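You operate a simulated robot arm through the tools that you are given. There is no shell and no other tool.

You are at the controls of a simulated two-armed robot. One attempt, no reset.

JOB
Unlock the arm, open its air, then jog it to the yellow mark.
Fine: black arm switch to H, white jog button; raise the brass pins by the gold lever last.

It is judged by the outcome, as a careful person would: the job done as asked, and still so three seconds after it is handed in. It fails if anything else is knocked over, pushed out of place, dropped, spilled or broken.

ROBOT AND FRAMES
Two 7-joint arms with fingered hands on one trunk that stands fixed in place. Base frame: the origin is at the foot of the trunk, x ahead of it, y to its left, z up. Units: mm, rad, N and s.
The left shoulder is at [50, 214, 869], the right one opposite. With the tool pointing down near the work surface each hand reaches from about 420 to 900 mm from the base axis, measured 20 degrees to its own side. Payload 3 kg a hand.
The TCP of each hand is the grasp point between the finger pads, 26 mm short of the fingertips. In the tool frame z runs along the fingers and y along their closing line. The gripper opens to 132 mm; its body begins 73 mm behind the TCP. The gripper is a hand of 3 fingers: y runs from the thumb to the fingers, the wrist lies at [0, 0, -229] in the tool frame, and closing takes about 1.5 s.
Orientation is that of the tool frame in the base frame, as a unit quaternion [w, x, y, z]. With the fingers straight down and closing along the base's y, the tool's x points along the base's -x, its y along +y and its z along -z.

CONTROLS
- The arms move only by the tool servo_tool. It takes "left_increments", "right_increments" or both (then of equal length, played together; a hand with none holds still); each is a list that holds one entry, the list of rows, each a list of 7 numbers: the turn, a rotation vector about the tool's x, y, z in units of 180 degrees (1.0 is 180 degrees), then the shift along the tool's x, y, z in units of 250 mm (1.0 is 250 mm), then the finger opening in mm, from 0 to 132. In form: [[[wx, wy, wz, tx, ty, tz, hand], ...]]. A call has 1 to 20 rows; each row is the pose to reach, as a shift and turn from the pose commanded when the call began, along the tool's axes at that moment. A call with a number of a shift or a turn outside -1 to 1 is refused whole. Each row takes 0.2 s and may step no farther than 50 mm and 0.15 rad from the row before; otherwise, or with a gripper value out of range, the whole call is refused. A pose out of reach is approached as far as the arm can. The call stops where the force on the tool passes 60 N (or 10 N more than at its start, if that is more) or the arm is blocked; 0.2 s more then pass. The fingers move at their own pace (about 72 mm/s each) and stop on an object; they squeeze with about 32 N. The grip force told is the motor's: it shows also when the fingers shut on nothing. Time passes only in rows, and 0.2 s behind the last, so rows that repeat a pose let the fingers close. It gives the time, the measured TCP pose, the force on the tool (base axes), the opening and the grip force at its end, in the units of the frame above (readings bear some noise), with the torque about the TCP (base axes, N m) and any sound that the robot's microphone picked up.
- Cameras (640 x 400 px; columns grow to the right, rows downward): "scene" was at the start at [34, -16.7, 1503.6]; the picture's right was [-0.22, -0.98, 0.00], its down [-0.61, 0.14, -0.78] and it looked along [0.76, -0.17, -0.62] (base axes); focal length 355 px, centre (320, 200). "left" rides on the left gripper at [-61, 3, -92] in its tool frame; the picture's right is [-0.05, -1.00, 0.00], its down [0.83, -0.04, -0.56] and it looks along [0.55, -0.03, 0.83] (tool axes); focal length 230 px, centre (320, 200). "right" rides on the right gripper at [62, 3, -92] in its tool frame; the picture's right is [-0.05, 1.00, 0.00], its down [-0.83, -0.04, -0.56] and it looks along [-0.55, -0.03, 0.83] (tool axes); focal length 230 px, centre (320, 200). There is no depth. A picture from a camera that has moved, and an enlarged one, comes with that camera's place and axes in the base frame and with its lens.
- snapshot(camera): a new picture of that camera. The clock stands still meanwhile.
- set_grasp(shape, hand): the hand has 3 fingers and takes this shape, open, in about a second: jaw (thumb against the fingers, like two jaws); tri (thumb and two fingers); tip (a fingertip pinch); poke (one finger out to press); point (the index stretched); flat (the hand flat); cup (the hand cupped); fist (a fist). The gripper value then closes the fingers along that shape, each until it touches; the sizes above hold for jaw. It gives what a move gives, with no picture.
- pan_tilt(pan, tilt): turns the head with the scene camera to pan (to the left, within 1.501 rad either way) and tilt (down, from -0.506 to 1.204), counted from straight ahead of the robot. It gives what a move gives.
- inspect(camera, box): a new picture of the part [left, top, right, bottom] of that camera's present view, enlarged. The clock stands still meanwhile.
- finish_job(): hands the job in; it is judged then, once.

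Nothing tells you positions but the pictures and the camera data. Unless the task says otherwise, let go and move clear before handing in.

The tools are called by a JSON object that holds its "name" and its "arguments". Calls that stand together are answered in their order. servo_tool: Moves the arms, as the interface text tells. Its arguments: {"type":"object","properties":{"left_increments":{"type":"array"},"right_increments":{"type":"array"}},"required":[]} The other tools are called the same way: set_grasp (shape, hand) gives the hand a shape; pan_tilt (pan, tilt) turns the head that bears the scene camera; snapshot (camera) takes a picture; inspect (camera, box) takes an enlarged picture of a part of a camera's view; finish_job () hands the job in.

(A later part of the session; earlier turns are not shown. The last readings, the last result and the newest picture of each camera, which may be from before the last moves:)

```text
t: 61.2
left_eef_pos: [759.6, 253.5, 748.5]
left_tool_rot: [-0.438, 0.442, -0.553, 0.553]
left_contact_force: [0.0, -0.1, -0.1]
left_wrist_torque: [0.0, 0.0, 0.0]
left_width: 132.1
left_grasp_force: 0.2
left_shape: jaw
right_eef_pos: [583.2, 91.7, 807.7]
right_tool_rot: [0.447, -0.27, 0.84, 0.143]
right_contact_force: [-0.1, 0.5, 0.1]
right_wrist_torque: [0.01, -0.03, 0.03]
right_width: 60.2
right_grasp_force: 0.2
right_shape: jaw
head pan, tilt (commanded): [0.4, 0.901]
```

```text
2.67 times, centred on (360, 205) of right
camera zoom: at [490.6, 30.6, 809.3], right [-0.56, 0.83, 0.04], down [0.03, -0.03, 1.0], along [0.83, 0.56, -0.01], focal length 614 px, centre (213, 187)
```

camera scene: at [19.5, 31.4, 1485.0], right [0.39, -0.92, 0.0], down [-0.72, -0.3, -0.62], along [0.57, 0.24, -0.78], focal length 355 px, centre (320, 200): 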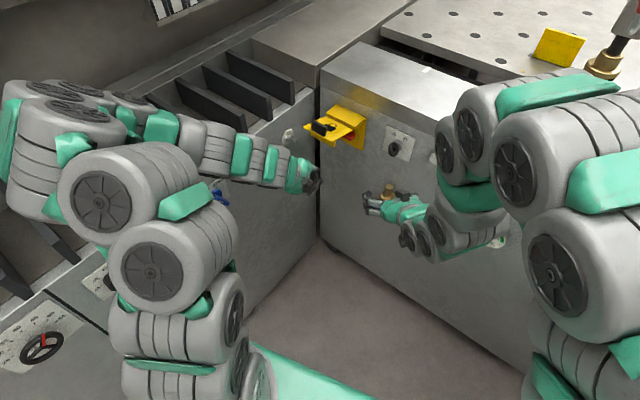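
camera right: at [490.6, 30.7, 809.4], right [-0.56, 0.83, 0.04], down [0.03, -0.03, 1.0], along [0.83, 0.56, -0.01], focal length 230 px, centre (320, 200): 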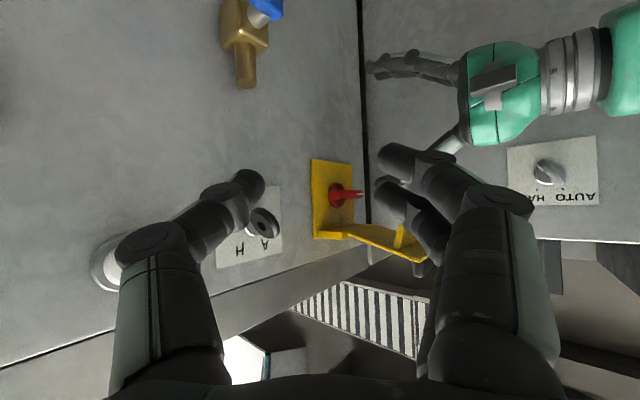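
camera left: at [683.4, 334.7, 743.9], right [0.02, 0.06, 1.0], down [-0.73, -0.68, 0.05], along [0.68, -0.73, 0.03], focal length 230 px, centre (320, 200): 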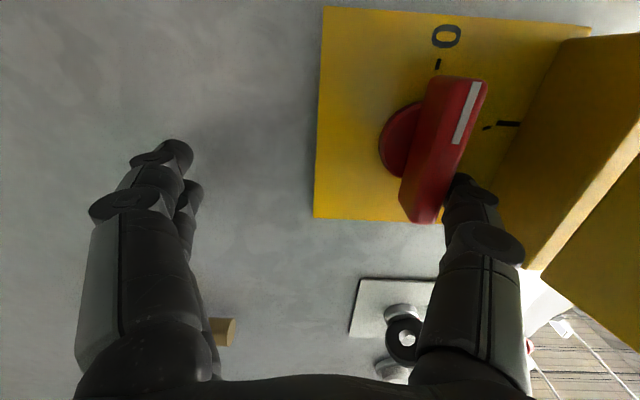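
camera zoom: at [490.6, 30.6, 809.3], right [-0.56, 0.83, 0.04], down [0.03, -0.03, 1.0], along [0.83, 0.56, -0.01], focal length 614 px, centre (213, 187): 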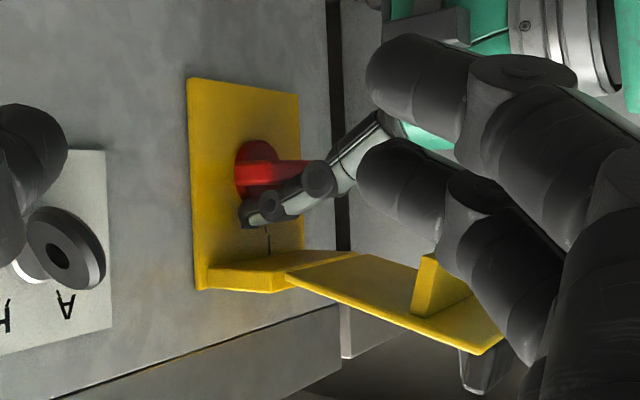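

The thumb is over the bar's right half. I'll push down along the arc, first about half way.

{"name": "servo_tool", "arguments": {"left_increments": [[[0, 0, 0, 0, 0.028, 0, 132], [0, 0, 0, 0.012, 0.056, 0, 132], [0, 0, 0, 0.024, 0.082, 0, 132], [0, 0, 0, 0.026, 0.112, 0, 132]]]}}

{"name": "snapshot", "arguments": {"camera": "left"}}

{"name": "inspect", "arguments": {"camera": "right", "box": [280, 130, 440, 280]}}

```text
t: 62.2
left_eef_pos: [757.4, 246.1, 718.4]
left_tool_rot: [-0.437, 0.441, -0.554, 0.555]
left_contact_force: [0.5, -0.6, 0.9]
left_wrist_torque: [-0.01, -0.04, -0.02]
left_width: 132.2
left_grasp_force: 0.1
left_shape: jaw
right_eef_pos: [582.6, 91.5, 808.8]
right_tool_rot: [0.447, -0.271, 0.84, 0.144]
right_contact_force: [-0.4, -0.5, 0.2]
right_wrist_torque: [-0.01, 0.01, 0.0]
right_width: 60.1
right_grasp_force: 0.1
right_shape: jaw
head pan, tilt (commanded): [0.4, 0.901]
```

```text
taken
camera left: at [681.6, 327.1, 715.3], right [0.02, 0.06, 1.0], down [-0.73, -0.68, 0.05], along [0.68, -0.73, 0.03], focal length 230 px, centre (320, 200)
```

left: 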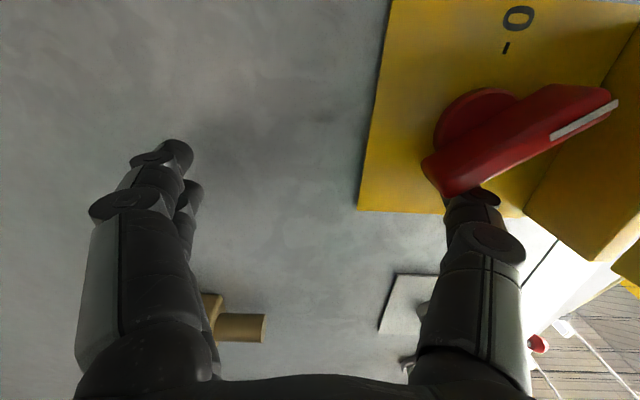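

```text
2.67 times, centred on (360, 205) of right
camera zoom: at [490.6, 30.6, 809.4], right [-0.56, 0.83, 0.04], down [0.03, -0.03, 1.0], along [0.83, 0.56, -0.01], focal length 614 px, centre (213, 187)
```

zoom: 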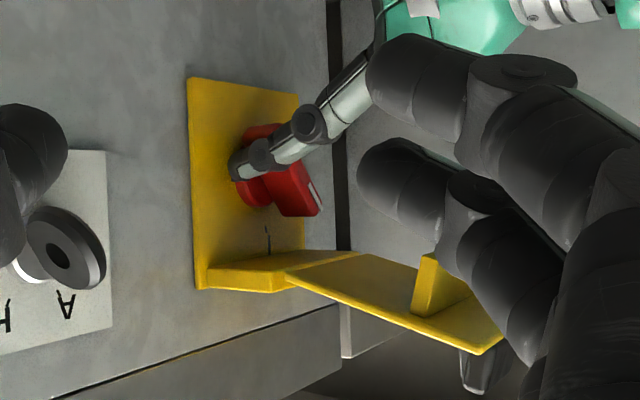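

The bar turns easily and is about 60° round. I'll finish the arc to bring the pointer to "I".

{"name": "servo_tool", "arguments": {"left_increments": [[[0, 0, 0, -0.006, 0.029, 0, 132], [0, 0, 0, -0.022, 0.056, 0, 132], [0, 0, 0, -0.04, 0.078, 0, 132], [0, 0, 0, -0.054, 0.088, 0, 132]]]}}

{"name": "snapshot", "arguments": {"camera": "left"}}

{"name": "inspect", "arguments": {"camera": "right", "box": [280, 130, 440, 280]}}

```text
t: 63.2
left_eef_pos: [759.9, 254.0, 697.1]
left_tool_rot: [-0.434, 0.439, -0.556, 0.556]
left_contact_force: [-5.8, -25.4, 11.5]
left_wrist_torque: [1.98, -0.29, 0.08]
left_width: 131.9
left_grasp_force: 0.1
left_shape: jaw
right_eef_pos: [582.6, 90.8, 807.1]
right_tool_rot: [0.447, -0.27, 0.841, 0.144]
right_contact_force: [0.6, 0.3, 0.8]
right_wrist_torque: [0.01, 0.01, 0.02]
right_width: 59.9
right_grasp_force: 0.0
right_shape: jaw
head pan, tilt (commanded): [0.4, 0.901]
```

```text
taken
camera left: at [685.4, 336.3, 693.6], right [0.02, 0.06, 1.0], down [-0.74, -0.68, 0.05], along [0.68, -0.74, 0.03], focal length 230 px, centre (320, 200)
```

left: 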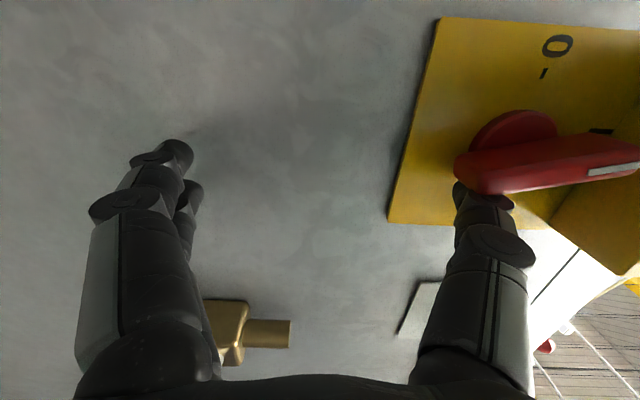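

```text
2.67 times, centred on (360, 205) of right
camera zoom: at [490.5, 29.5, 809.4], right [-0.56, 0.83, 0.04], down [0.03, -0.03, 1.0], along [0.83, 0.56, 0.0], focal length 614 px, centre (213, 187)
```

zoom: 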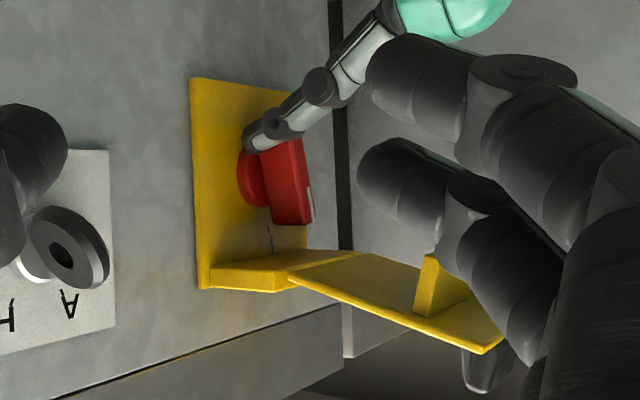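

The pointer stands up at "I" and resists further turning. I'll withdraw the thumb rightward, then straight out below the flap.

{"name": "servo_tool", "arguments": {"left_increments": [[[0, 0, 0, 0.03, 0.0, 0, 132], [0, 0, 0, 0.06, 0.0, 0, 132], [0, 0, 0, 0.06, 0.0, -0.12, 132], [0, 0, 0, 0.06, 0.0, -0.24, 132], [0, 0, 0, 0.06, 0.0, -0.34, 132]]]}}

{"name": "snapshot", "arguments": {"camera": "left"}}

{"name": "inspect", "arguments": {"camera": "right", "box": [280, 130, 440, 280]}}

{"name": "snapshot", "arguments": {"camera": "scene"}}

```text
t: 64.4
left_eef_pos: [674.6, 264.1, 696.7]
left_tool_rot: [-0.437, 0.442, -0.553, 0.555]
left_contact_force: [0.9, 0.3, 0.2]
left_wrist_torque: [0.01, -0.02, 0.01]
left_width: 131.9
left_grasp_force: 0.1
left_shape: jaw
right_eef_pos: [583.1, 92.0, 808.2]
right_tool_rot: [0.447, -0.27, 0.841, 0.144]
right_contact_force: [-0.4, -0.2, -0.4]
right_wrist_torque: [-0.03, -0.04, 0.0]
right_width: 60.1
right_grasp_force: 0.0
right_shape: jaw
head pan, tilt (commanded): [0.4, 0.901]
```

```text
taken
camera left: at [599.0, 345.8, 692.6], right [0.02, 0.06, 1.0], down [-0.73, -0.68, 0.05], along [0.68, -0.73, 0.03], focal length 230 px, centre (320, 200)
```

left: 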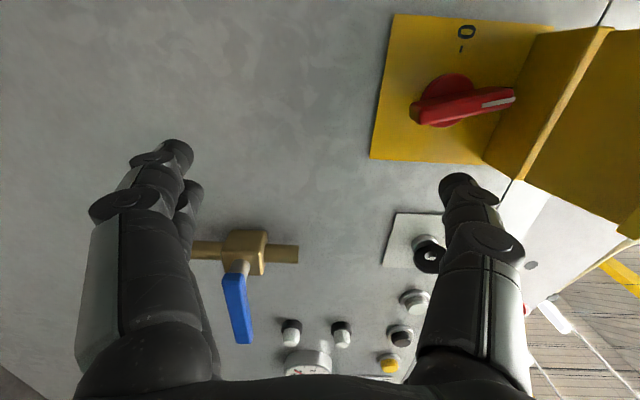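

```text
2.67 times, centred on (360, 205) of right
camera zoom: at [490.6, 30.5, 809.3], right [-0.56, 0.83, 0.04], down [0.03, -0.03, 1.0], along [0.83, 0.56, -0.01], focal length 614 px, centre (213, 187)
```

zoom: 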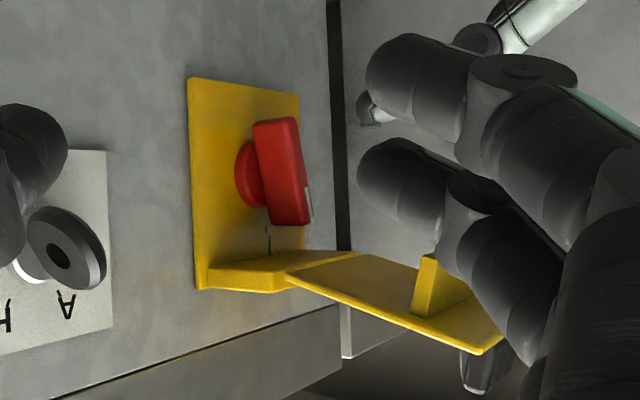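

```text
taken
camera scene: at [19.5, 31.4, 1485.0], right [0.39, -0.92, 0.0], down [-0.72, -0.3, -0.62], along [0.57, 0.24, -0.78], focal length 355 px, centre (320, 200)
```

scene: 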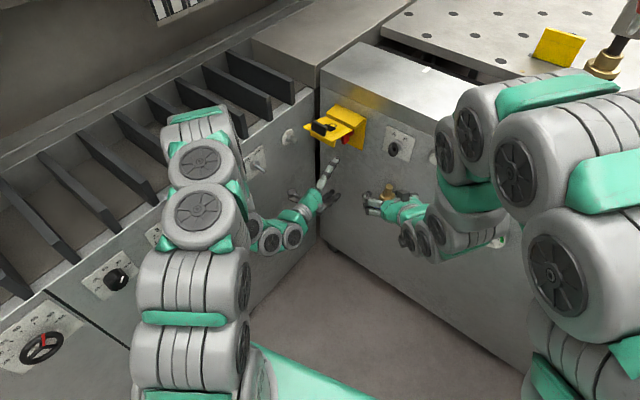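

The bar is now upright. I'll verify its alignment with the "I" mark in detail.

{"name": "inspect", "arguments": {"camera": "left", "box": [360, 0, 560, 180]}}

{"name": "inspect", "arguments": {"camera": "right", "box": [300, 140, 380, 230]}}

```text
2.22 times, centred on (460, 90) of left
camera zoom: at [599.0, 345.8, 692.6], right [0.02, 0.06, 1.0], down [-0.73, -0.68, 0.05], along [0.68, -0.73, 0.03], focal length 511 px, centre (9, 444)
```

zoom: 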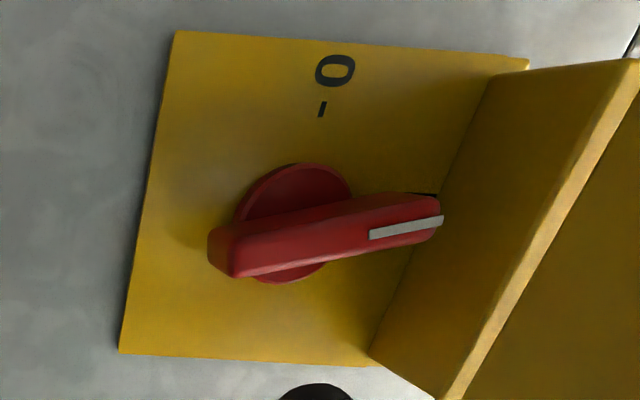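

```text
4.44 times, centred on (340, 185) of right
camera zoom: at [490.6, 30.5, 809.3], right [-0.56, 0.83, 0.04], down [0.03, -0.03, 1.0], along [0.83, 0.56, -0.01], focal length 1022 px, centre (231, 267)
```

zoom: 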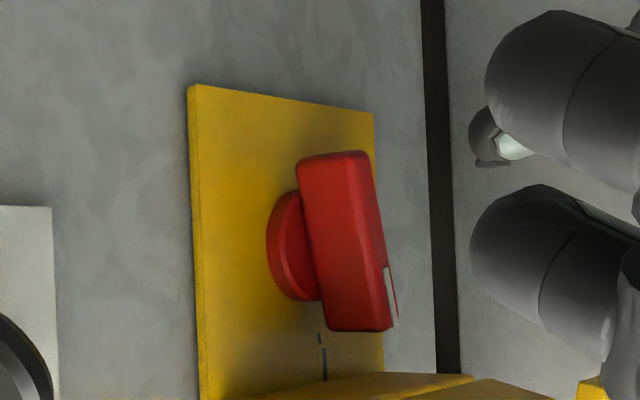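

The pointer lines up with the "I" tick (the marks sit about 60° apart), so the arm's isolator is on. Next is the air valve: I'll withdraw the left hand up and out, and lower the right hand so its camera views the blue valve handle.

{"name": "servo_tool", "arguments": {"left_increments": [[[0, 0, 0, -0.006, -0.01, -0.06, 100], [-0.0405, 0, 0, -0.013, -0.04, -0.12, 60], [-0.0809, 0, 0, -0.02, -0.075, -0.17, 20], [-0.1214, 0, 0, -0.027, -0.11, -0.22, 0], [-0.1619, 0, 0, -0.034, -0.15, -0.26, 0], [-0.2024, 0, 0, -0.04, -0.19, -0.29, 0], [-0.2428, 0, 0, -0.046, -0.22, -0.31, 0], [-0.2833, 0, 0, -0.051, -0.252, -0.32, 0]]], "right_increments": [[[0.0138, 0, 0.0094, 0.053, -0.015, 0.028, 60], [0.0277, 0, 0.0187, 0.105, -0.03, 0.056, 60], [0.0415, 0, 0.0281, 0.158, -0.045, 0.083, 60], [0.0554, 0, 0.0374, 0.21, -0.06, 0.111, 60], [0.0692, 0, 0.0468, 0.263, -0.075, 0.139, 60], [0.083, 0, 0.0561, 0.316, -0.09, 0.167, 60], [0.0969, 0, 0.0655, 0.368, -0.105, 0.194, 60], [0.1107, 0, 0.0748, 0.421, -0.12, 0.222, 60]]]}}

{"name": "snapshot", "arguments": {"camera": "right"}}

{"name": "snapshot", "arguments": {"camera": "scene"}}

```text
t: 66.2
left_eef_pos: [600.5, 296.0, 760.1]
left_tool_rot: [0.203, -0.588, 0.738, -0.261]
left_contact_force: [-1.0, -0.6, -0.4]
left_wrist_torque: [0.01, 0.05, 0.02]
left_width: 0.0
left_grasp_force: 31.9
left_shape: jaw
left hand out of reach, approached as far as the arm can: row 5, 6
right_eef_pos: [592.7, 61.4, 692.5]
right_tool_rot: [0.467, -0.107, 0.876, 0.056]
right_contact_force: [0.7, 0.5, 0.6]
right_wrist_torque: [-0.01, 0.02, 0.02]
right_width: 60.1
right_grasp_force: 0.1
right_shape: jaw
head pan, tilt (commanded): [0.4, 0.901]
```

```text
taken
camera right: at [482.8, 38.3, 692.5], right [-0.21, 0.98, 0.04], down [0.01, -0.04, 1.0], along [0.98, 0.21, 0.0], focal length 230 px, centre (320, 200)
```

right: 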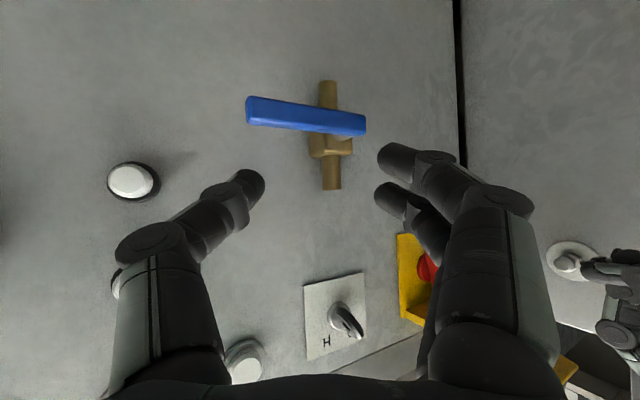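

```text
taken
camera scene: at [19.5, 31.4, 1485.0], right [0.39, -0.92, 0.0], down [-0.72, -0.3, -0.62], along [0.57, 0.24, -0.78], focal length 355 px, centre (320, 200)
```

scene: 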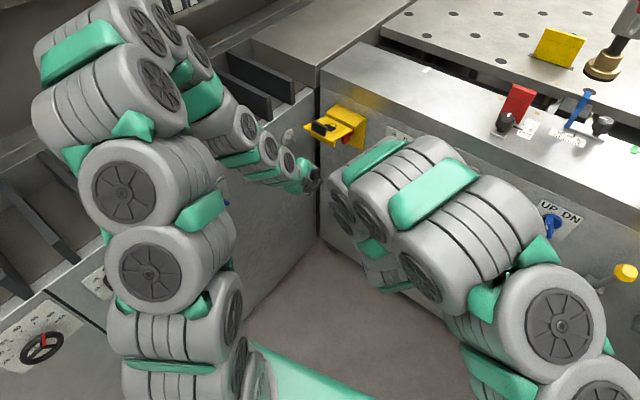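

The valve's pipe runs vertically and its blue handle lies horizontally (closed), pivot near (735, 105, 622) with the tip near (679, 22, 615). I'll zoom to check for stops or markings.

{"name": "inspect", "arguments": {"camera": "right", "box": [230, 60, 390, 210]}}

{"name": "inspect", "arguments": {"camera": "right", "box": [90, 140, 390, 380]}}

```text
2.67 times, centred on (310, 135) of right
camera zoom: at [482.8, 38.3, 692.5], right [-0.21, 0.98, 0.04], down [0.01, -0.04, 1.0], along [0.98, 0.21, 0.0], focal length 614 px, centre (347, 373)
```

zoom: 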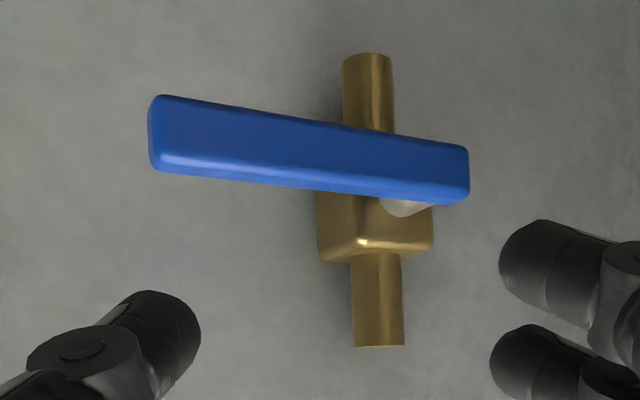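

```text
1.67 times, centred on (240, 260) of right
camera zoom: at [482.8, 38.3, 692.5], right [-0.21, 0.98, 0.04], down [0.01, -0.04, 1.0], along [0.98, 0.21, 0.0], focal length 384 px, centre (453, 100)
```

zoom: 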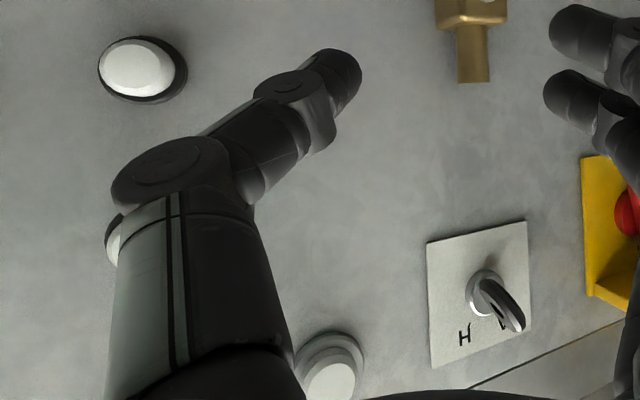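

I see no markings; a valve normally opens counter-clockwise, so I'll swing the handle's free end upward, in line with the pipe. First I'll bring the closed right hand below the handle, near its outer half.

{"name": "servo_tool", "arguments": {"right_increments": [[[0.012, -0.022, 0.0049, 0.054, -0.014, 0.063, 40], [0.0239, -0.044, 0.0098, 0.107, -0.027, 0.126, 20], [0.0359, -0.066, 0.0148, 0.161, -0.041, 0.189, 0], [0.0479, -0.0879, 0.0197, 0.215, -0.054, 0.251, 0], [0.0598, -0.1099, 0.0246, 0.268, -0.068, 0.314, 0], [0.0718, -0.1319, 0.0295, 0.322, -0.081, 0.377, 0], [0.0718, -0.1319, 0.0295, 0.322, -0.081, 0.377, 0]]]}}

{"name": "snapshot", "arguments": {"camera": "right"}}

{"name": "snapshot", "arguments": {"camera": "scene"}}

```text
t: 67.8
left_eef_pos: [600.1, 295.2, 759.8]
left_tool_rot: [0.204, -0.587, 0.738, -0.263]
left_contact_force: [0.0, 0.0, -0.1]
left_wrist_torque: [-0.02, -0.02, 0.04]
left_width: 0.2
left_grasp_force: 31.6
left_shape: jaw
right_eef_pos: [627.0, 49.5, 570.9]
right_tool_rot: [0.642, 0.0, 0.767, 0.0]
right_contact_force: [-0.7, -1.2, -0.5]
right_wrist_torque: [-0.01, 0.01, 0.01]
right_width: 0.1
right_grasp_force: 32.0
right_shape: jaw
head pan, tilt (commanded): [0.4, 0.901]
```

```text
taken
camera right: at [524.8, 53.7, 527.4], right [0.01, 1.0, 0.05], down [-0.4, -0.05, 0.91], along [0.92, -0.03, 0.4], focal length 230 px, centre (320, 200)
```

right: 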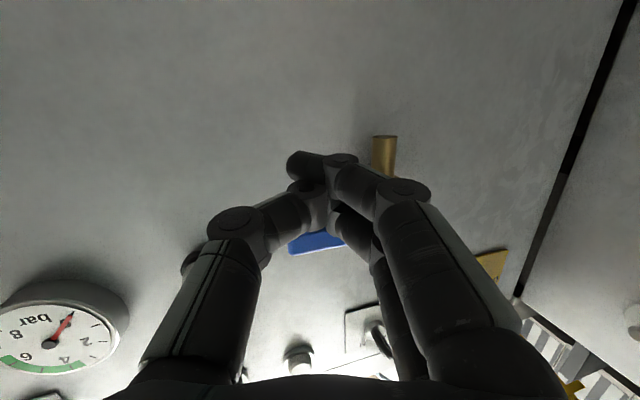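

```text
taken
camera scene: at [19.5, 31.4, 1485.0], right [0.39, -0.92, 0.0], down [-0.72, -0.3, -0.62], along [0.57, 0.24, -0.78], focal length 355 px, centre (320, 200)
```

scene: 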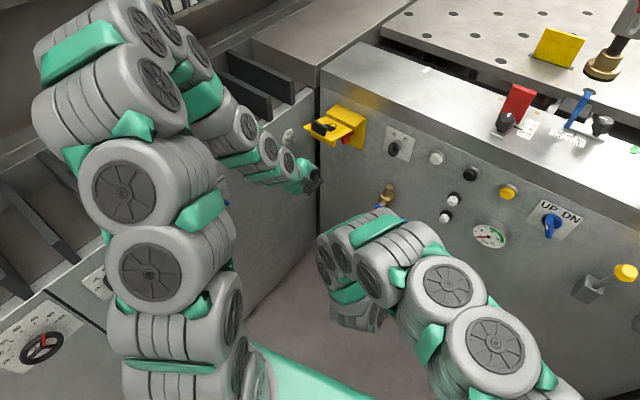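

The right hand is below the handle and reach is good. I'll slide it forward beneath the handle.

{"name": "servo_tool", "arguments": {"right_increments": [[[0, 0, 0, -0.018, 0, 0.1, 0], [0, 0, 0, -0.0355, 0, 0.201, 0]]]}}

{"name": "snapshot", "arguments": {"camera": "right"}}

{"name": "inspect", "arguments": {"camera": "scene", "box": [310, 150, 470, 260]}}

```text
t: 68.4
left_eef_pos: [600.0, 295.5, 759.9]
left_tool_rot: [0.204, -0.588, 0.738, -0.262]
left_contact_force: [-0.6, 0.1, -0.2]
left_wrist_torque: [0.01, -0.01, -0.04]
left_width: 0.2
left_grasp_force: 32.1
left_shape: jaw
right_eef_pos: [678.8, 49.2, 569.6]
right_tool_rot: [0.641, 0.001, 0.767, 0.001]
right_contact_force: [0.1, -0.3, 0.2]
right_wrist_torque: [-0.03, -0.03, -0.02]
right_width: 0.0
right_grasp_force: 32.3
right_shape: jaw
head pan, tilt (commanded): [0.4, 0.901]
```

```text
taken
camera right: at [576.8, 53.6, 525.9], right [0.01, 1.0, 0.05], down [-0.4, -0.05, 0.92], along [0.92, -0.03, 0.4], focal length 230 px, centre (320, 200)
```

right: 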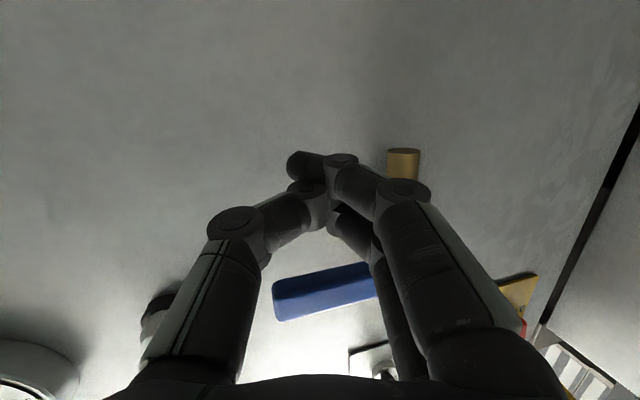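

```text
3.64 times, centred on (390, 205) of scene
camera zoom: at [19.5, 31.4, 1485.0], right [0.39, -0.92, 0.0], down [-0.72, -0.3, -0.62], along [0.57, 0.24, -0.78], focal length 1292 px, centre (66, 182)
```

zoom: 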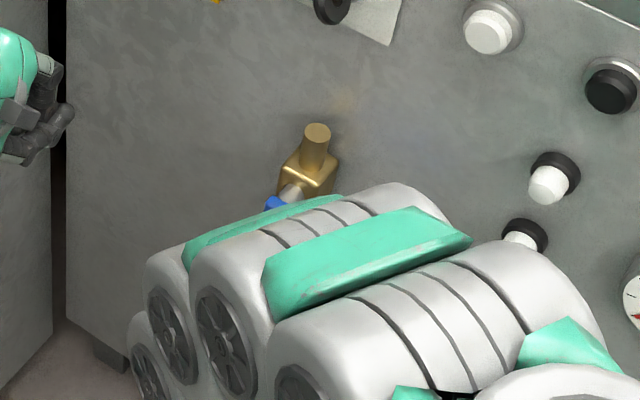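

The closed fingers are right beneath the handle's outer half. I'll push up along the arc, first to about 45°.

{"name": "servo_tool", "arguments": {"right_increments": [[[0, 0, 0, -0.0555, 0.0078, -0.008, 0], [0, 0, 0, -0.093, 0.003, -0.016, 0], [0, 0, 0, -0.131, -0.002, -0.0236, 0], [0, 0, 0, -0.169, 0.003, -0.029, 0], [0, 0, 0, -0.207, 0.008, -0.035, 0], [0, 0, 0, -0.243, 0.023, -0.038, 0], [0, 0, 0, -0.279, 0.038, -0.04, 0]]]}}

{"name": "snapshot", "arguments": {"camera": "right"}}

{"name": "inspect", "arguments": {"camera": "scene", "box": [310, 150, 470, 260]}}

```text
t: 70.0
left_eef_pos: [601.3, 294.1, 761.1]
left_tool_rot: [0.204, -0.588, 0.738, -0.262]
left_contact_force: [0.4, -0.1, -0.1]
left_wrist_torque: [0.0, -0.02, 0.03]
left_width: 0.0
left_grasp_force: 31.8
left_shape: jaw
right_eef_pos: [681.4, 60.4, 642.6]
right_tool_rot: [0.642, 0.0, 0.767, 0.002]
right_contact_force: [0.1, -0.4, 0.5]
right_wrist_torque: [0.02, -0.01, 0.04]
right_width: 0.0
right_grasp_force: 31.5
right_shape: jaw
head pan, tilt (commanded): [0.4, 0.901]
```

```text
taken
camera right: at [578.7, 63.3, 598.6], right [0.01, 1.0, 0.05], down [-0.4, -0.05, 0.91], along [0.92, -0.03, 0.4], focal length 230 px, centre (320, 200)
```

right: 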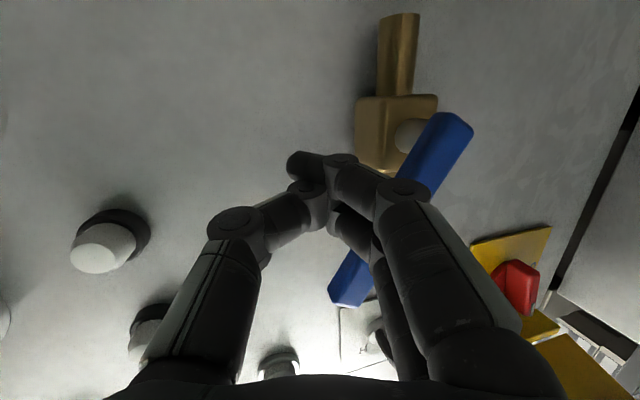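

```text
3.64 times, centred on (390, 205) of scene
camera zoom: at [19.5, 31.4, 1485.0], right [0.39, -0.92, 0.0], down [-0.72, -0.3, -0.62], along [0.57, 0.24, -0.78], focal length 1292 px, centre (66, 182)
```

zoom: 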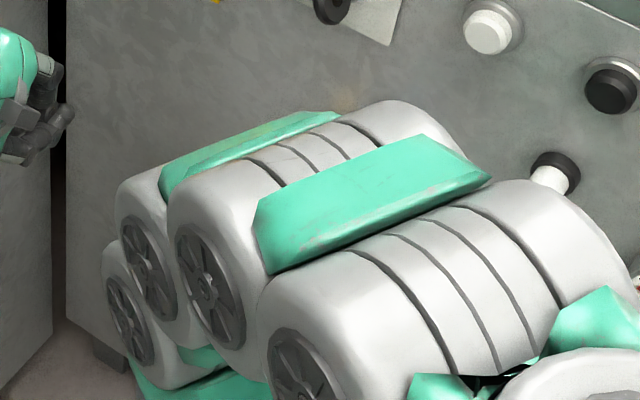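

The handle is turning upward freely. I'll continue to vertical.

{"name": "servo_tool", "arguments": {"right_increments": [[[0, 0, 0, -0.032, 0.023, 0, 0], [0, 0, 0, -0.063, 0.046, -0.001, 0], [0, 0, 0, -0.087, 0.076, 0.002, 0], [0, 0, 0, -0.111, 0.106, 0.005, 0], [0, 0, 0, -0.128, 0.141, 0.01, 0], [0, 0, 0, -0.143, 0.176, 0.016, 0]]]}}

{"name": "snapshot", "arguments": {"camera": "right"}}

{"name": "inspect", "arguments": {"camera": "scene", "box": [310, 150, 510, 260]}}

```text
t: 71.4
left_eef_pos: [601.5, 296.5, 760.8]
left_tool_rot: [0.204, -0.587, 0.738, -0.262]
left_contact_force: [-0.5, 0.0, -0.3]
left_wrist_torque: [-0.01, -0.01, 0.0]
left_width: 0.3
left_grasp_force: 31.8
left_shape: jaw
right_eef_pos: [689.4, 93.3, 671.9]
right_tool_rot: [0.638, 0.003, 0.77, -0.007]
right_contact_force: [-21.2, -25.5, 8.2]
right_wrist_torque: [0.3, -0.18, 0.57]
right_width: 0.3
right_grasp_force: 31.9
right_shape: jaw
head pan, tilt (commanded): [0.4, 0.901]
stopped in row 6 (right hand): the force on the tool passed its limit at 64 N (the readings are from after the stop); the commanded pose is now the measured one
```

```text
taken
camera right: at [587.2, 98.1, 628.8], right [0.02, 1.0, 0.04], down [-0.39, -0.03, 0.92], along [0.92, -0.04, 0.39], focal length 230 px, centre (320, 200)
```

right: 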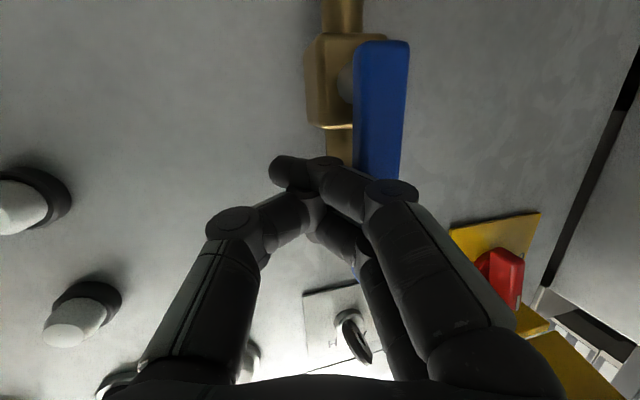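

```text
3.20 times, centred on (410, 205) of scene
camera zoom: at [19.2, 31.1, 1485.0], right [0.39, -0.92, 0.0], down [-0.72, -0.3, -0.62], along [0.57, 0.24, -0.78], focal length 1137 px, centre (32, 184)
```

zoom: 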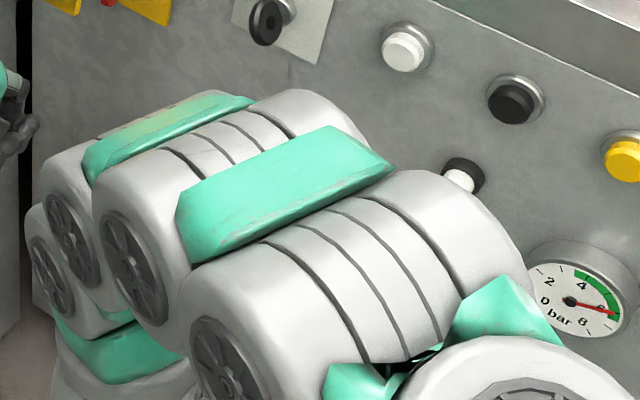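

The handle is vertical at its stop and the gauge now reads about 6 bar, so the air is open. I'll withdraw the right hand to the right and back.

{"name": "servo_tool", "arguments": {"right_increments": [[[0, 0, 0, 0, -0.05, 0, 0], [0, 0, 0, 0, -0.1, -0.05, 0], [0, 0, 0, 0, -0.12, -0.2, 0], [0, 0, 0, 0, -0.12, -0.35, 0]]]}}

{"name": "snapshot", "arguments": {"camera": "right"}}

{"name": "snapshot", "arguments": {"camera": "scene"}}

{"name": "inspect", "arguments": {"camera": "scene", "box": [430, 200, 530, 262]}}

```text
t: 72.4
left_eef_pos: [600.4, 295.8, 760.2]
left_tool_rot: [0.204, -0.588, 0.738, -0.262]
left_contact_force: [0.0, -0.3, -0.2]
left_wrist_torque: [0.0, -0.06, -0.01]
left_width: 0.0
left_grasp_force: 31.8
left_shape: jaw
right_eef_pos: [605.0, 68.6, 687.1]
right_tool_rot: [0.637, 0.001, 0.771, -0.005]
right_contact_force: [0.2, -0.6, -0.7]
right_wrist_torque: [0.0, 0.01, -0.01]
right_width: 0.0
right_grasp_force: 32.5
right_shape: jaw
head pan, tilt (commanded): [0.4, 0.901]
```

```text
taken
camera right: at [503.3, 71.5, 645.3], right [0.02, 1.0, 0.05], down [-0.39, -0.04, 0.92], along [0.92, -0.03, 0.39], focal length 230 px, centre (320, 200)
```

right: 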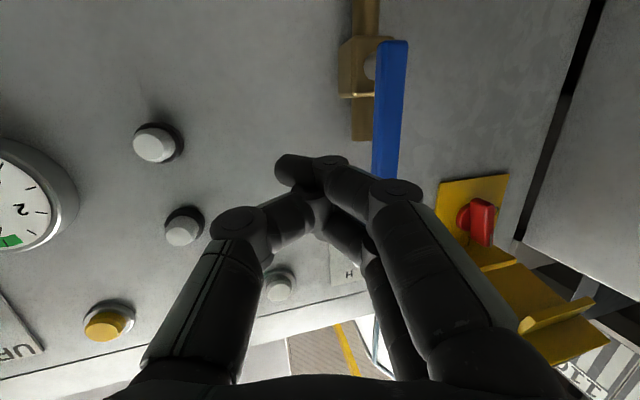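

```text
taken
camera scene: at [19.6, 31.3, 1485.0], right [0.39, -0.92, 0.0], down [-0.72, -0.3, -0.62], along [0.57, 0.24, -0.78], focal length 355 px, centre (320, 200)
```

scene: 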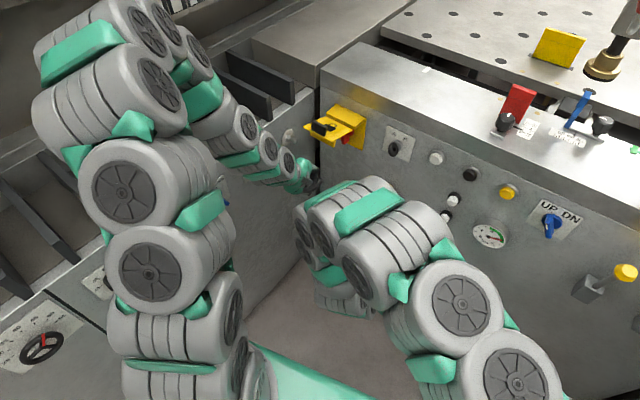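

```text
6.40 times, centred on (480, 231) of scene
camera zoom: at [19.6, 31.3, 1485.0], right [0.39, -0.92, 0.0], down [-0.72, -0.3, -0.62], along [0.57, 0.24, -0.78], focal length 2273 px, centre (-704, 2)
```

zoom: 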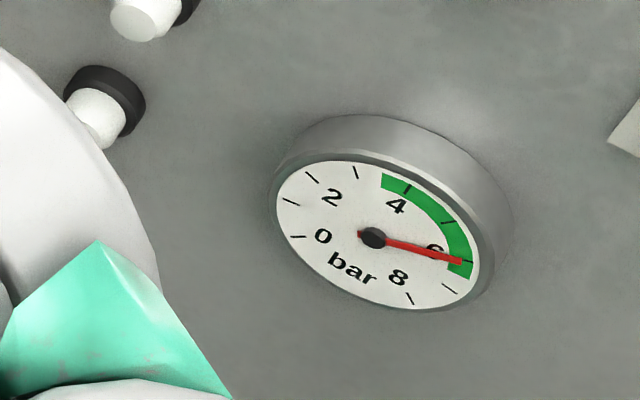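

Air is at 6 bar, in the green. Next is the A/H key switch; I'll raise the right hand to look at it level from the front.

{"name": "servo_tool", "arguments": {"right_increments": [[[-0.0092, 0.0213, -0.0034, -0.085, 0.007, -0.027, 60], [-0.0183, 0.0426, -0.0068, -0.171, 0.014, -0.053, 90], [-0.0275, 0.0639, -0.0103, -0.256, 0.021, -0.08, 110], [-0.0366, 0.0852, -0.0137, -0.341, 0.028, -0.107, 110], [-0.0458, 0.1065, -0.0171, -0.427, 0.035, -0.133, 110], [-0.0549, 0.1278, -0.0205, -0.512, 0.042, -0.16, 110]]]}}

{"name": "snapshot", "arguments": {"camera": "right"}}

{"name": "inspect", "arguments": {"camera": "right", "box": [260, 130, 420, 280]}}

{"name": "snapshot", "arguments": {"camera": "left"}}

```text
t: 73.8
left_eef_pos: [601.0, 295.5, 760.9]
left_tool_rot: [0.204, -0.587, 0.738, -0.262]
left_contact_force: [-0.2, 0.3, -1.2]
left_wrist_torque: [-0.02, -0.03, 0.03]
left_width: 0.0
left_grasp_force: 31.7
left_shape: jaw
right_eef_pos: [589.0, 78.6, 821.2]
right_tool_rot: [0.468, -0.078, 0.879, 0.041]
right_contact_force: [0.4, -0.3, 0.3]
right_wrist_torque: [-0.01, 0.0, -0.01]
right_width: 109.5
right_grasp_force: 0.1
right_shape: jaw
head pan, tilt (commanded): [0.4, 0.901]
```

```text
taken
camera right: at [477.7, 62.4, 822.4], right [-0.15, 0.99, 0.04], down [0.01, -0.04, 1.0], along [0.99, 0.15, 0.0], focal length 230 px, centre (320, 200)
```

right: 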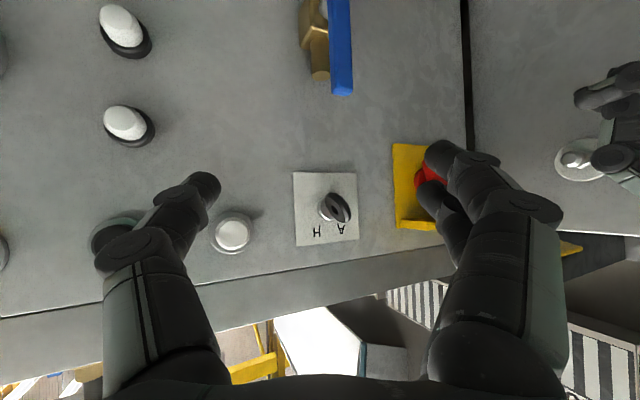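

```text
2.67 times, centred on (340, 205) of right
camera zoom: at [477.7, 62.4, 822.4], right [-0.15, 0.99, 0.04], down [0.01, -0.04, 1.0], along [0.99, 0.15, 0.0], focal length 614 px, centre (267, 187)
```

zoom: 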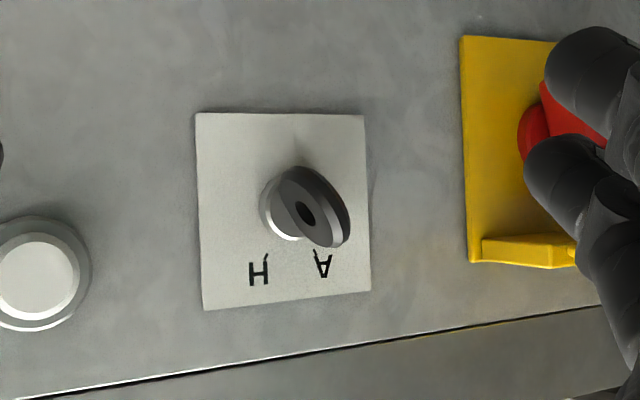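

```text
taken
camera left: at [555.8, 369.6, 829.2], right [0.77, -0.12, 0.63], down [-0.49, -0.73, 0.47], along [0.4, -0.67, -0.63], focal length 230 px, centre (320, 200)
```

left: 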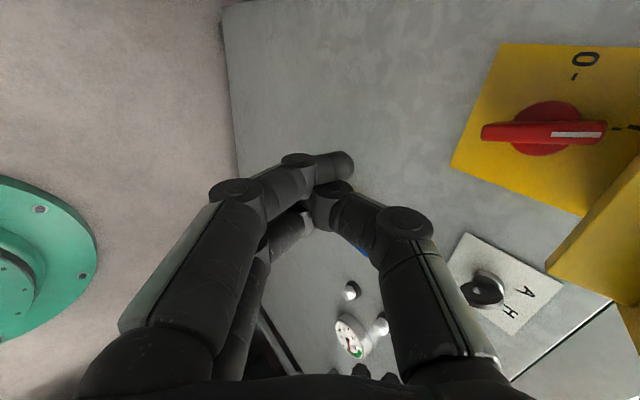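

In the left view the red bar points straight at the "I" tick, good. The key's bow is at about (734, 120, 831), tilted toward A; I'll lift the left hand clear and bring the right hand in line with the key axis, rolled to match the bow.

{"name": "servo_tool", "arguments": {"left_increments": [[[0, 0, 0, 0.001, -0.09, -0.114, 0], [0, 0, 0, 0.003, -0.18, -0.229, 0], [0, 0, 0, 0.004, -0.275, -0.343, 0], [0, 0, 0, 0.005, -0.367, -0.458, 0], [0, 0, 0, 0.007, -0.458, -0.572, 0], [0, 0, 0, 0.008, -0.55, -0.687, 0], [0, 0, 0, 0.008, -0.55, -0.687, 0]]], "right_increments": [[[0.0254, -0.0199, -0.0219, -0.031, 0.026, 0.036, 90], [0.0507, -0.0398, -0.0438, -0.061, 0.051, 0.071, 80], [0.0761, -0.0597, -0.0657, -0.092, 0.077, 0.107, 80], [0.1014, -0.0797, -0.0876, -0.123, 0.102, 0.142, 80], [0.1268, -0.0996, -0.1095, -0.154, 0.128, 0.178, 80], [0.1521, -0.1195, -0.1314, -0.184, 0.153, 0.213, 80], [0.1775, -0.1394, -0.1533, -0.215, 0.179, 0.249, 80]]]}}

{"name": "snapshot", "arguments": {"camera": "right"}}

{"name": "snapshot", "arguments": {"camera": "scene"}}

{"name": "snapshot", "arguments": {"camera": "left"}}

```text
t: 75.4
left_eef_pos: [601.1, 293.9, 981.4]
left_tool_rot: [0.204, -0.587, 0.738, -0.262]
left_contact_force: [-0.5, 0.4, 0.0]
left_wrist_torque: [-0.01, 0.03, -0.01]
left_width: 0.0
left_grasp_force: 31.6
left_shape: jaw
right_eef_pos: [661.1, 138.4, 830.2]
right_tool_rot: [0.645, -0.14, 0.692, -0.292]
right_contact_force: [0.4, -0.8, -0.4]
right_wrist_torque: [0.01, -0.01, -0.01]
right_width: 80.2
right_grasp_force: 0.0
right_shape: jaw
head pan, tilt (commanded): [0.4, 0.901]
```

```text
taken
camera right: at [563.7, 126.0, 780.1], right [0.19, 0.82, -0.54], down [-0.44, 0.57, 0.7], along [0.88, 0.11, 0.47], focal length 230 px, centre (320, 200)
```

right: 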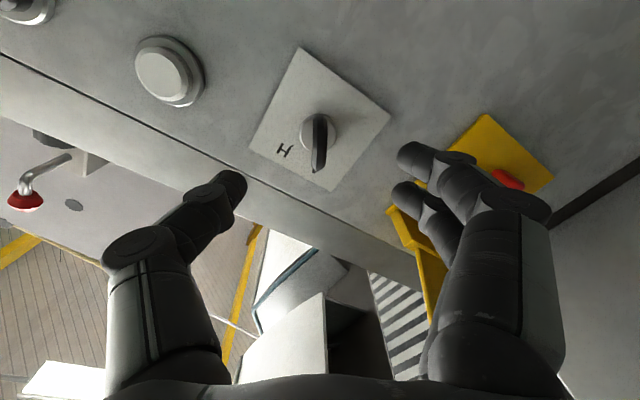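

```text
taken
camera scene: at [19.6, 31.4, 1485.0], right [0.39, -0.92, 0.0], down [-0.72, -0.3, -0.62], along [0.57, 0.24, -0.78], focal length 355 px, centre (320, 200)
```

scene: 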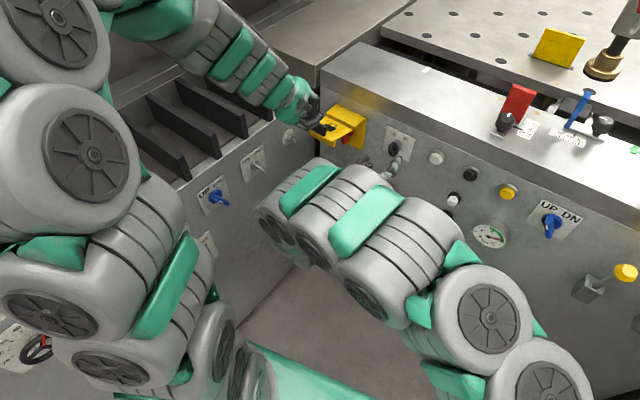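

```text
taken
camera left: at [556.0, 368.5, 1049.6], right [0.77, -0.12, 0.63], down [-0.49, -0.73, 0.47], along [0.4, -0.67, -0.63], focal length 230 px, centre (320, 200)
```

left: 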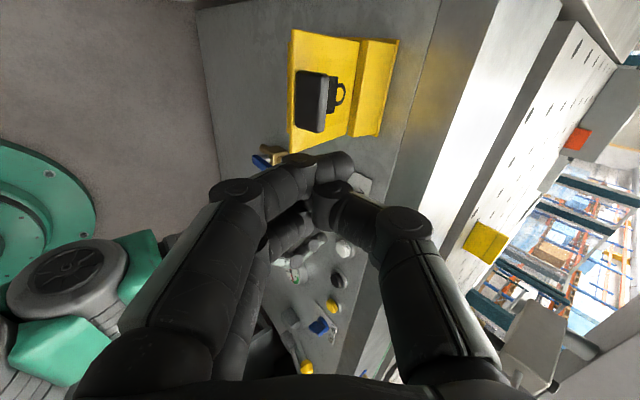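

The hand is lined up: the key's bow appears edge-on, centred between thumb and fingers. I'll advance along the key axis so the fingertips straddle the bow.

{"name": "servo_tool", "arguments": {"right_increments": [[[0, 0, 0, 0, 0, 0.083, 80], [0, 0, 0, 0, 0, 0.166, 80], [0, 0, 0, 0, 0, 0.248, 80]]]}}

{"name": "snapshot", "arguments": {"camera": "right"}}

{"name": "inspect", "arguments": {"camera": "scene", "box": [350, 110, 450, 190]}}

```text
t: 76.2
left_eef_pos: [600.8, 293.8, 980.6]
left_tool_rot: [0.205, -0.587, 0.738, -0.262]
left_contact_force: [0.7, -0.3, -0.1]
left_wrist_torque: [0.0, 0.0, -0.01]
left_width: 0.0
left_grasp_force: 31.5
left_shape: jaw
right_eef_pos: [720.6, 122.0, 831.5]
right_tool_rot: [0.644, -0.141, 0.693, -0.292]
right_contact_force: [0.3, 0.0, -0.4]
right_wrist_torque: [0.0, 0.0, -0.02]
right_width: 80.0
right_grasp_force: 0.0
right_shape: jaw
head pan, tilt (commanded): [0.4, 0.901]
```

```text
taken
camera right: at [623.5, 111.6, 779.9], right [0.19, 0.82, -0.54], down [-0.44, 0.57, 0.7], along [0.88, 0.11, 0.47], focal length 230 px, centre (320, 200)
```

right: 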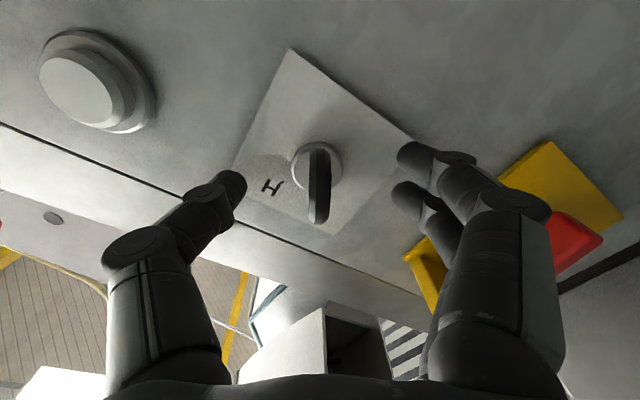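

```text
5.00 times, centred on (400, 150) of scene
camera zoom: at [19.6, 31.4, 1485.0], right [0.39, -0.92, 0.0], down [-0.72, -0.3, -0.62], along [0.57, 0.24, -0.78], focal length 1776 px, centre (-80, 450)
```

zoom: 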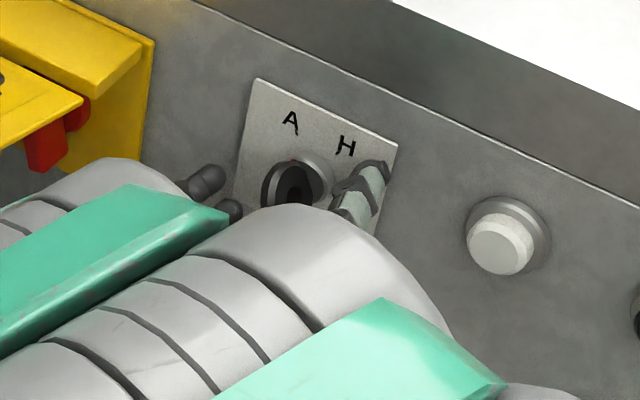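

The bow sits between the finger pads. I'll close on it.

{"name": "servo_tool", "arguments": {"right_increments": [[[0, 0, 0, 0, 0, 0, 50], [0, 0, 0, 0, 0, 0, 30], [0, 0, 0, 0, 0, 0, 10], [0, 0, 0, 0, 0, 0, 0], [0, 0, 0, 0, 0, 0, 0], [0, 0, 0, 0, 0, 0, 0]]]}}

{"name": "snapshot", "arguments": {"camera": "right"}}

{"name": "inspect", "arguments": {"camera": "scene", "box": [350, 110, 450, 190]}}

```text
t: 77.6
left_eef_pos: [598.9, 294.0, 981.0]
left_tool_rot: [0.204, -0.587, 0.738, -0.263]
left_contact_force: [0.5, -0.8, -0.1]
left_wrist_torque: [-0.02, -0.02, 0.06]
left_width: 0.0
left_grasp_force: 31.5
left_shape: jaw
right_eef_pos: [721.1, 122.5, 830.9]
right_tool_rot: [0.644, -0.141, 0.693, -0.292]
right_contact_force: [-1.0, 1.4, 0.3]
right_wrist_torque: [0.02, -0.02, -0.06]
right_width: 9.6
right_grasp_force: 31.8
right_shape: jaw
head pan, tilt (commanded): [0.4, 0.901]
```

```text
taken
camera right: at [623.2, 112.1, 780.1], right [0.19, 0.82, -0.54], down [-0.44, 0.56, 0.7], along [0.88, 0.11, 0.47], focal length 230 px, centre (320, 200)
```

right: 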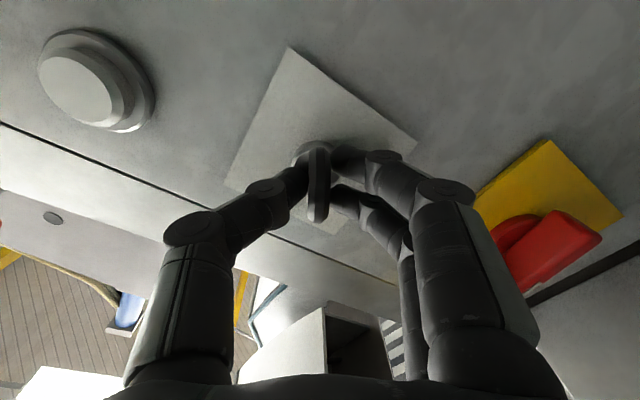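

```text
5.00 times, centred on (400, 150) of scene
camera zoom: at [19.5, 31.4, 1485.0], right [0.39, -0.92, 0.0], down [-0.72, -0.3, -0.62], along [0.57, 0.24, -0.78], focal length 1776 px, centre (-80, 450)
```

zoom: 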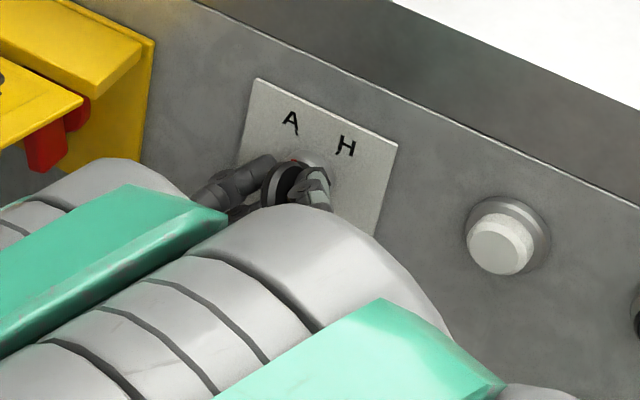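

The key is gripped (9.6 mm). I'll turn it clockwise 30° first.

{"name": "servo_tool", "arguments": {"right_increments": [[[0, 0, 0.0333, 0, 0, 0, 0], [0, 0, 0.0667, 0, 0, 0, 0], [0, 0, 0.1, 0, 0, 0, 0], [0, 0, 0.1333, 0, 0, 0, 0], [0, 0, 0.1667, 0, 0, 0, 0]]]}}

{"name": "snapshot", "arguments": {"camera": "right"}}

{"name": "inspect", "arguments": {"camera": "scene", "box": [350, 110, 450, 190]}}

```text
t: 78.8
left_eef_pos: [601.5, 293.4, 980.2]
left_tool_rot: [0.203, -0.588, 0.738, -0.262]
left_contact_force: [-0.2, 0.0, 0.0]
left_wrist_torque: [-0.02, 0.01, 0.0]
left_width: 0.0
left_grasp_force: 32.0
left_shape: jaw
right_eef_pos: [720.4, 122.6, 831.9]
right_tool_rot: [0.698, 0.045, 0.705, -0.115]
right_contact_force: [-21.3, -3.8, 12.4]
right_wrist_torque: [-0.12, -0.31, -0.64]
right_width: 9.6
right_grasp_force: 31.5
right_shape: jaw
head pan, tilt (commanded): [0.4, 0.901]
```

```text
taken
camera right: at [630.2, 141.6, 771.2], right [0.23, 0.97, -0.05], down [-0.53, 0.16, 0.83], along [0.82, -0.16, 0.56], focal length 230 px, centre (320, 200)
```

right: 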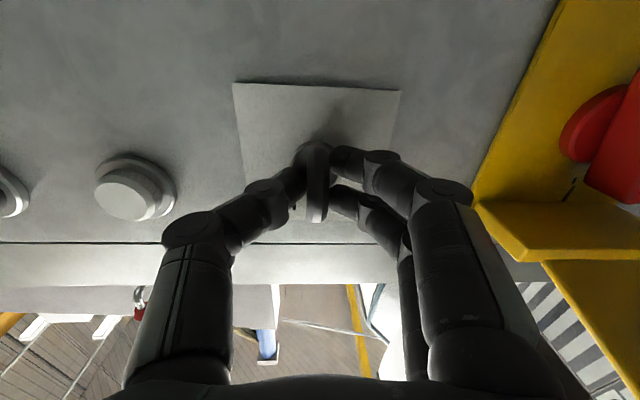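

```text
5.00 times, centred on (400, 150) of scene
camera zoom: at [19.1, 31.3, 1485.0], right [0.39, -0.92, 0.0], down [-0.72, -0.3, -0.62], along [0.57, 0.24, -0.78], focal length 1776 px, centre (-80, 450)
```

zoom: 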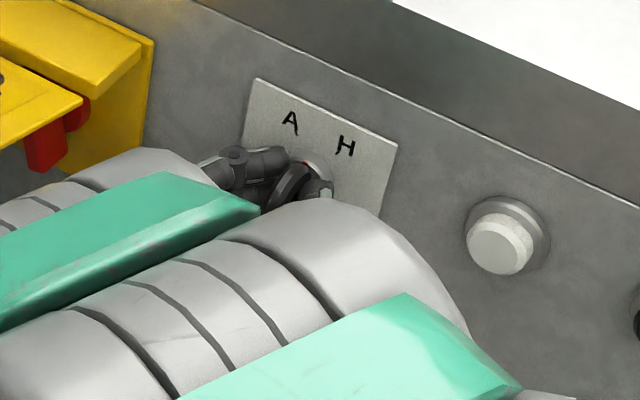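

The key turns with the hand. I'll continue another 30°.

{"name": "servo_tool", "arguments": {"right_increments": [[[0, 0, 0.0333, 0, 0, -0.004, 0], [0, 0, 0.0667, 0, 0, -0.008, 0], [0, 0, 0.1, 0, 0, -0.008, 0], [0, 0, 0.1333, 0, 0, -0.008, 0], [0, 0, 0.1667, 0, 0, -0.008, 0]]]}}

{"name": "snapshot", "arguments": {"camera": "right"}}

{"name": "inspect", "arguments": {"camera": "scene", "box": [350, 110, 450, 190]}}

```text
t: 80.0
left_eef_pos: [601.8, 293.1, 981.3]
left_tool_rot: [0.205, -0.588, 0.737, -0.263]
left_contact_force: [0.9, 0.1, -0.3]
left_wrist_torque: [0.01, 0.01, -0.02]
left_width: 0.0
left_grasp_force: 32.0
left_shape: jaw
right_eef_pos: [718.6, 123.0, 830.2]
right_tool_rot: [0.704, 0.227, 0.67, 0.068]
right_contact_force: [3.2, -9.2, 13.2]
right_wrist_torque: [-0.31, -0.17, -0.53]
right_width: 8.2
right_grasp_force: 32.3
right_shape: jaw
head pan, tilt (commanded): [0.4, 0.901]
```

```text
taken
camera right: at [635.4, 171.7, 776.8], right [0.2, 0.87, 0.46], down [-0.63, -0.24, 0.74], along [0.75, -0.44, 0.49], focal length 230 px, centre (320, 200)
```

right: 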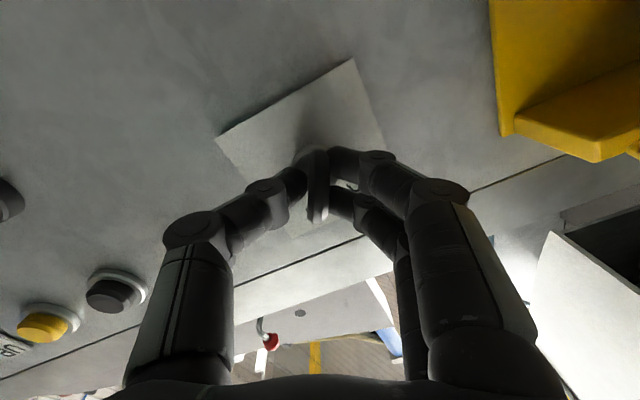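

```text
5.00 times, centred on (400, 150) of scene
camera zoom: at [19.4, 31.2, 1485.0], right [0.39, -0.92, 0.0], down [-0.72, -0.3, -0.62], along [0.57, 0.24, -0.78], focal length 1776 px, centre (-80, 450)
```

zoom: 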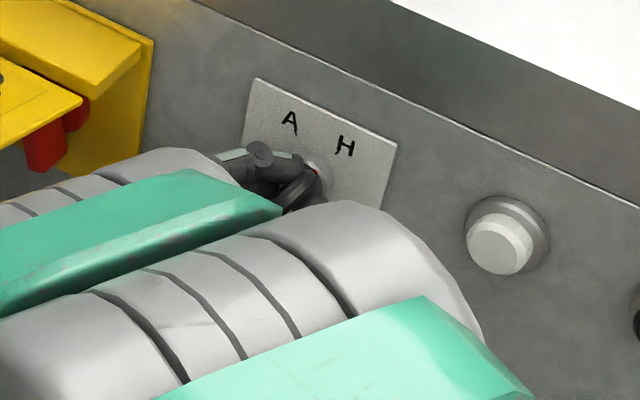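

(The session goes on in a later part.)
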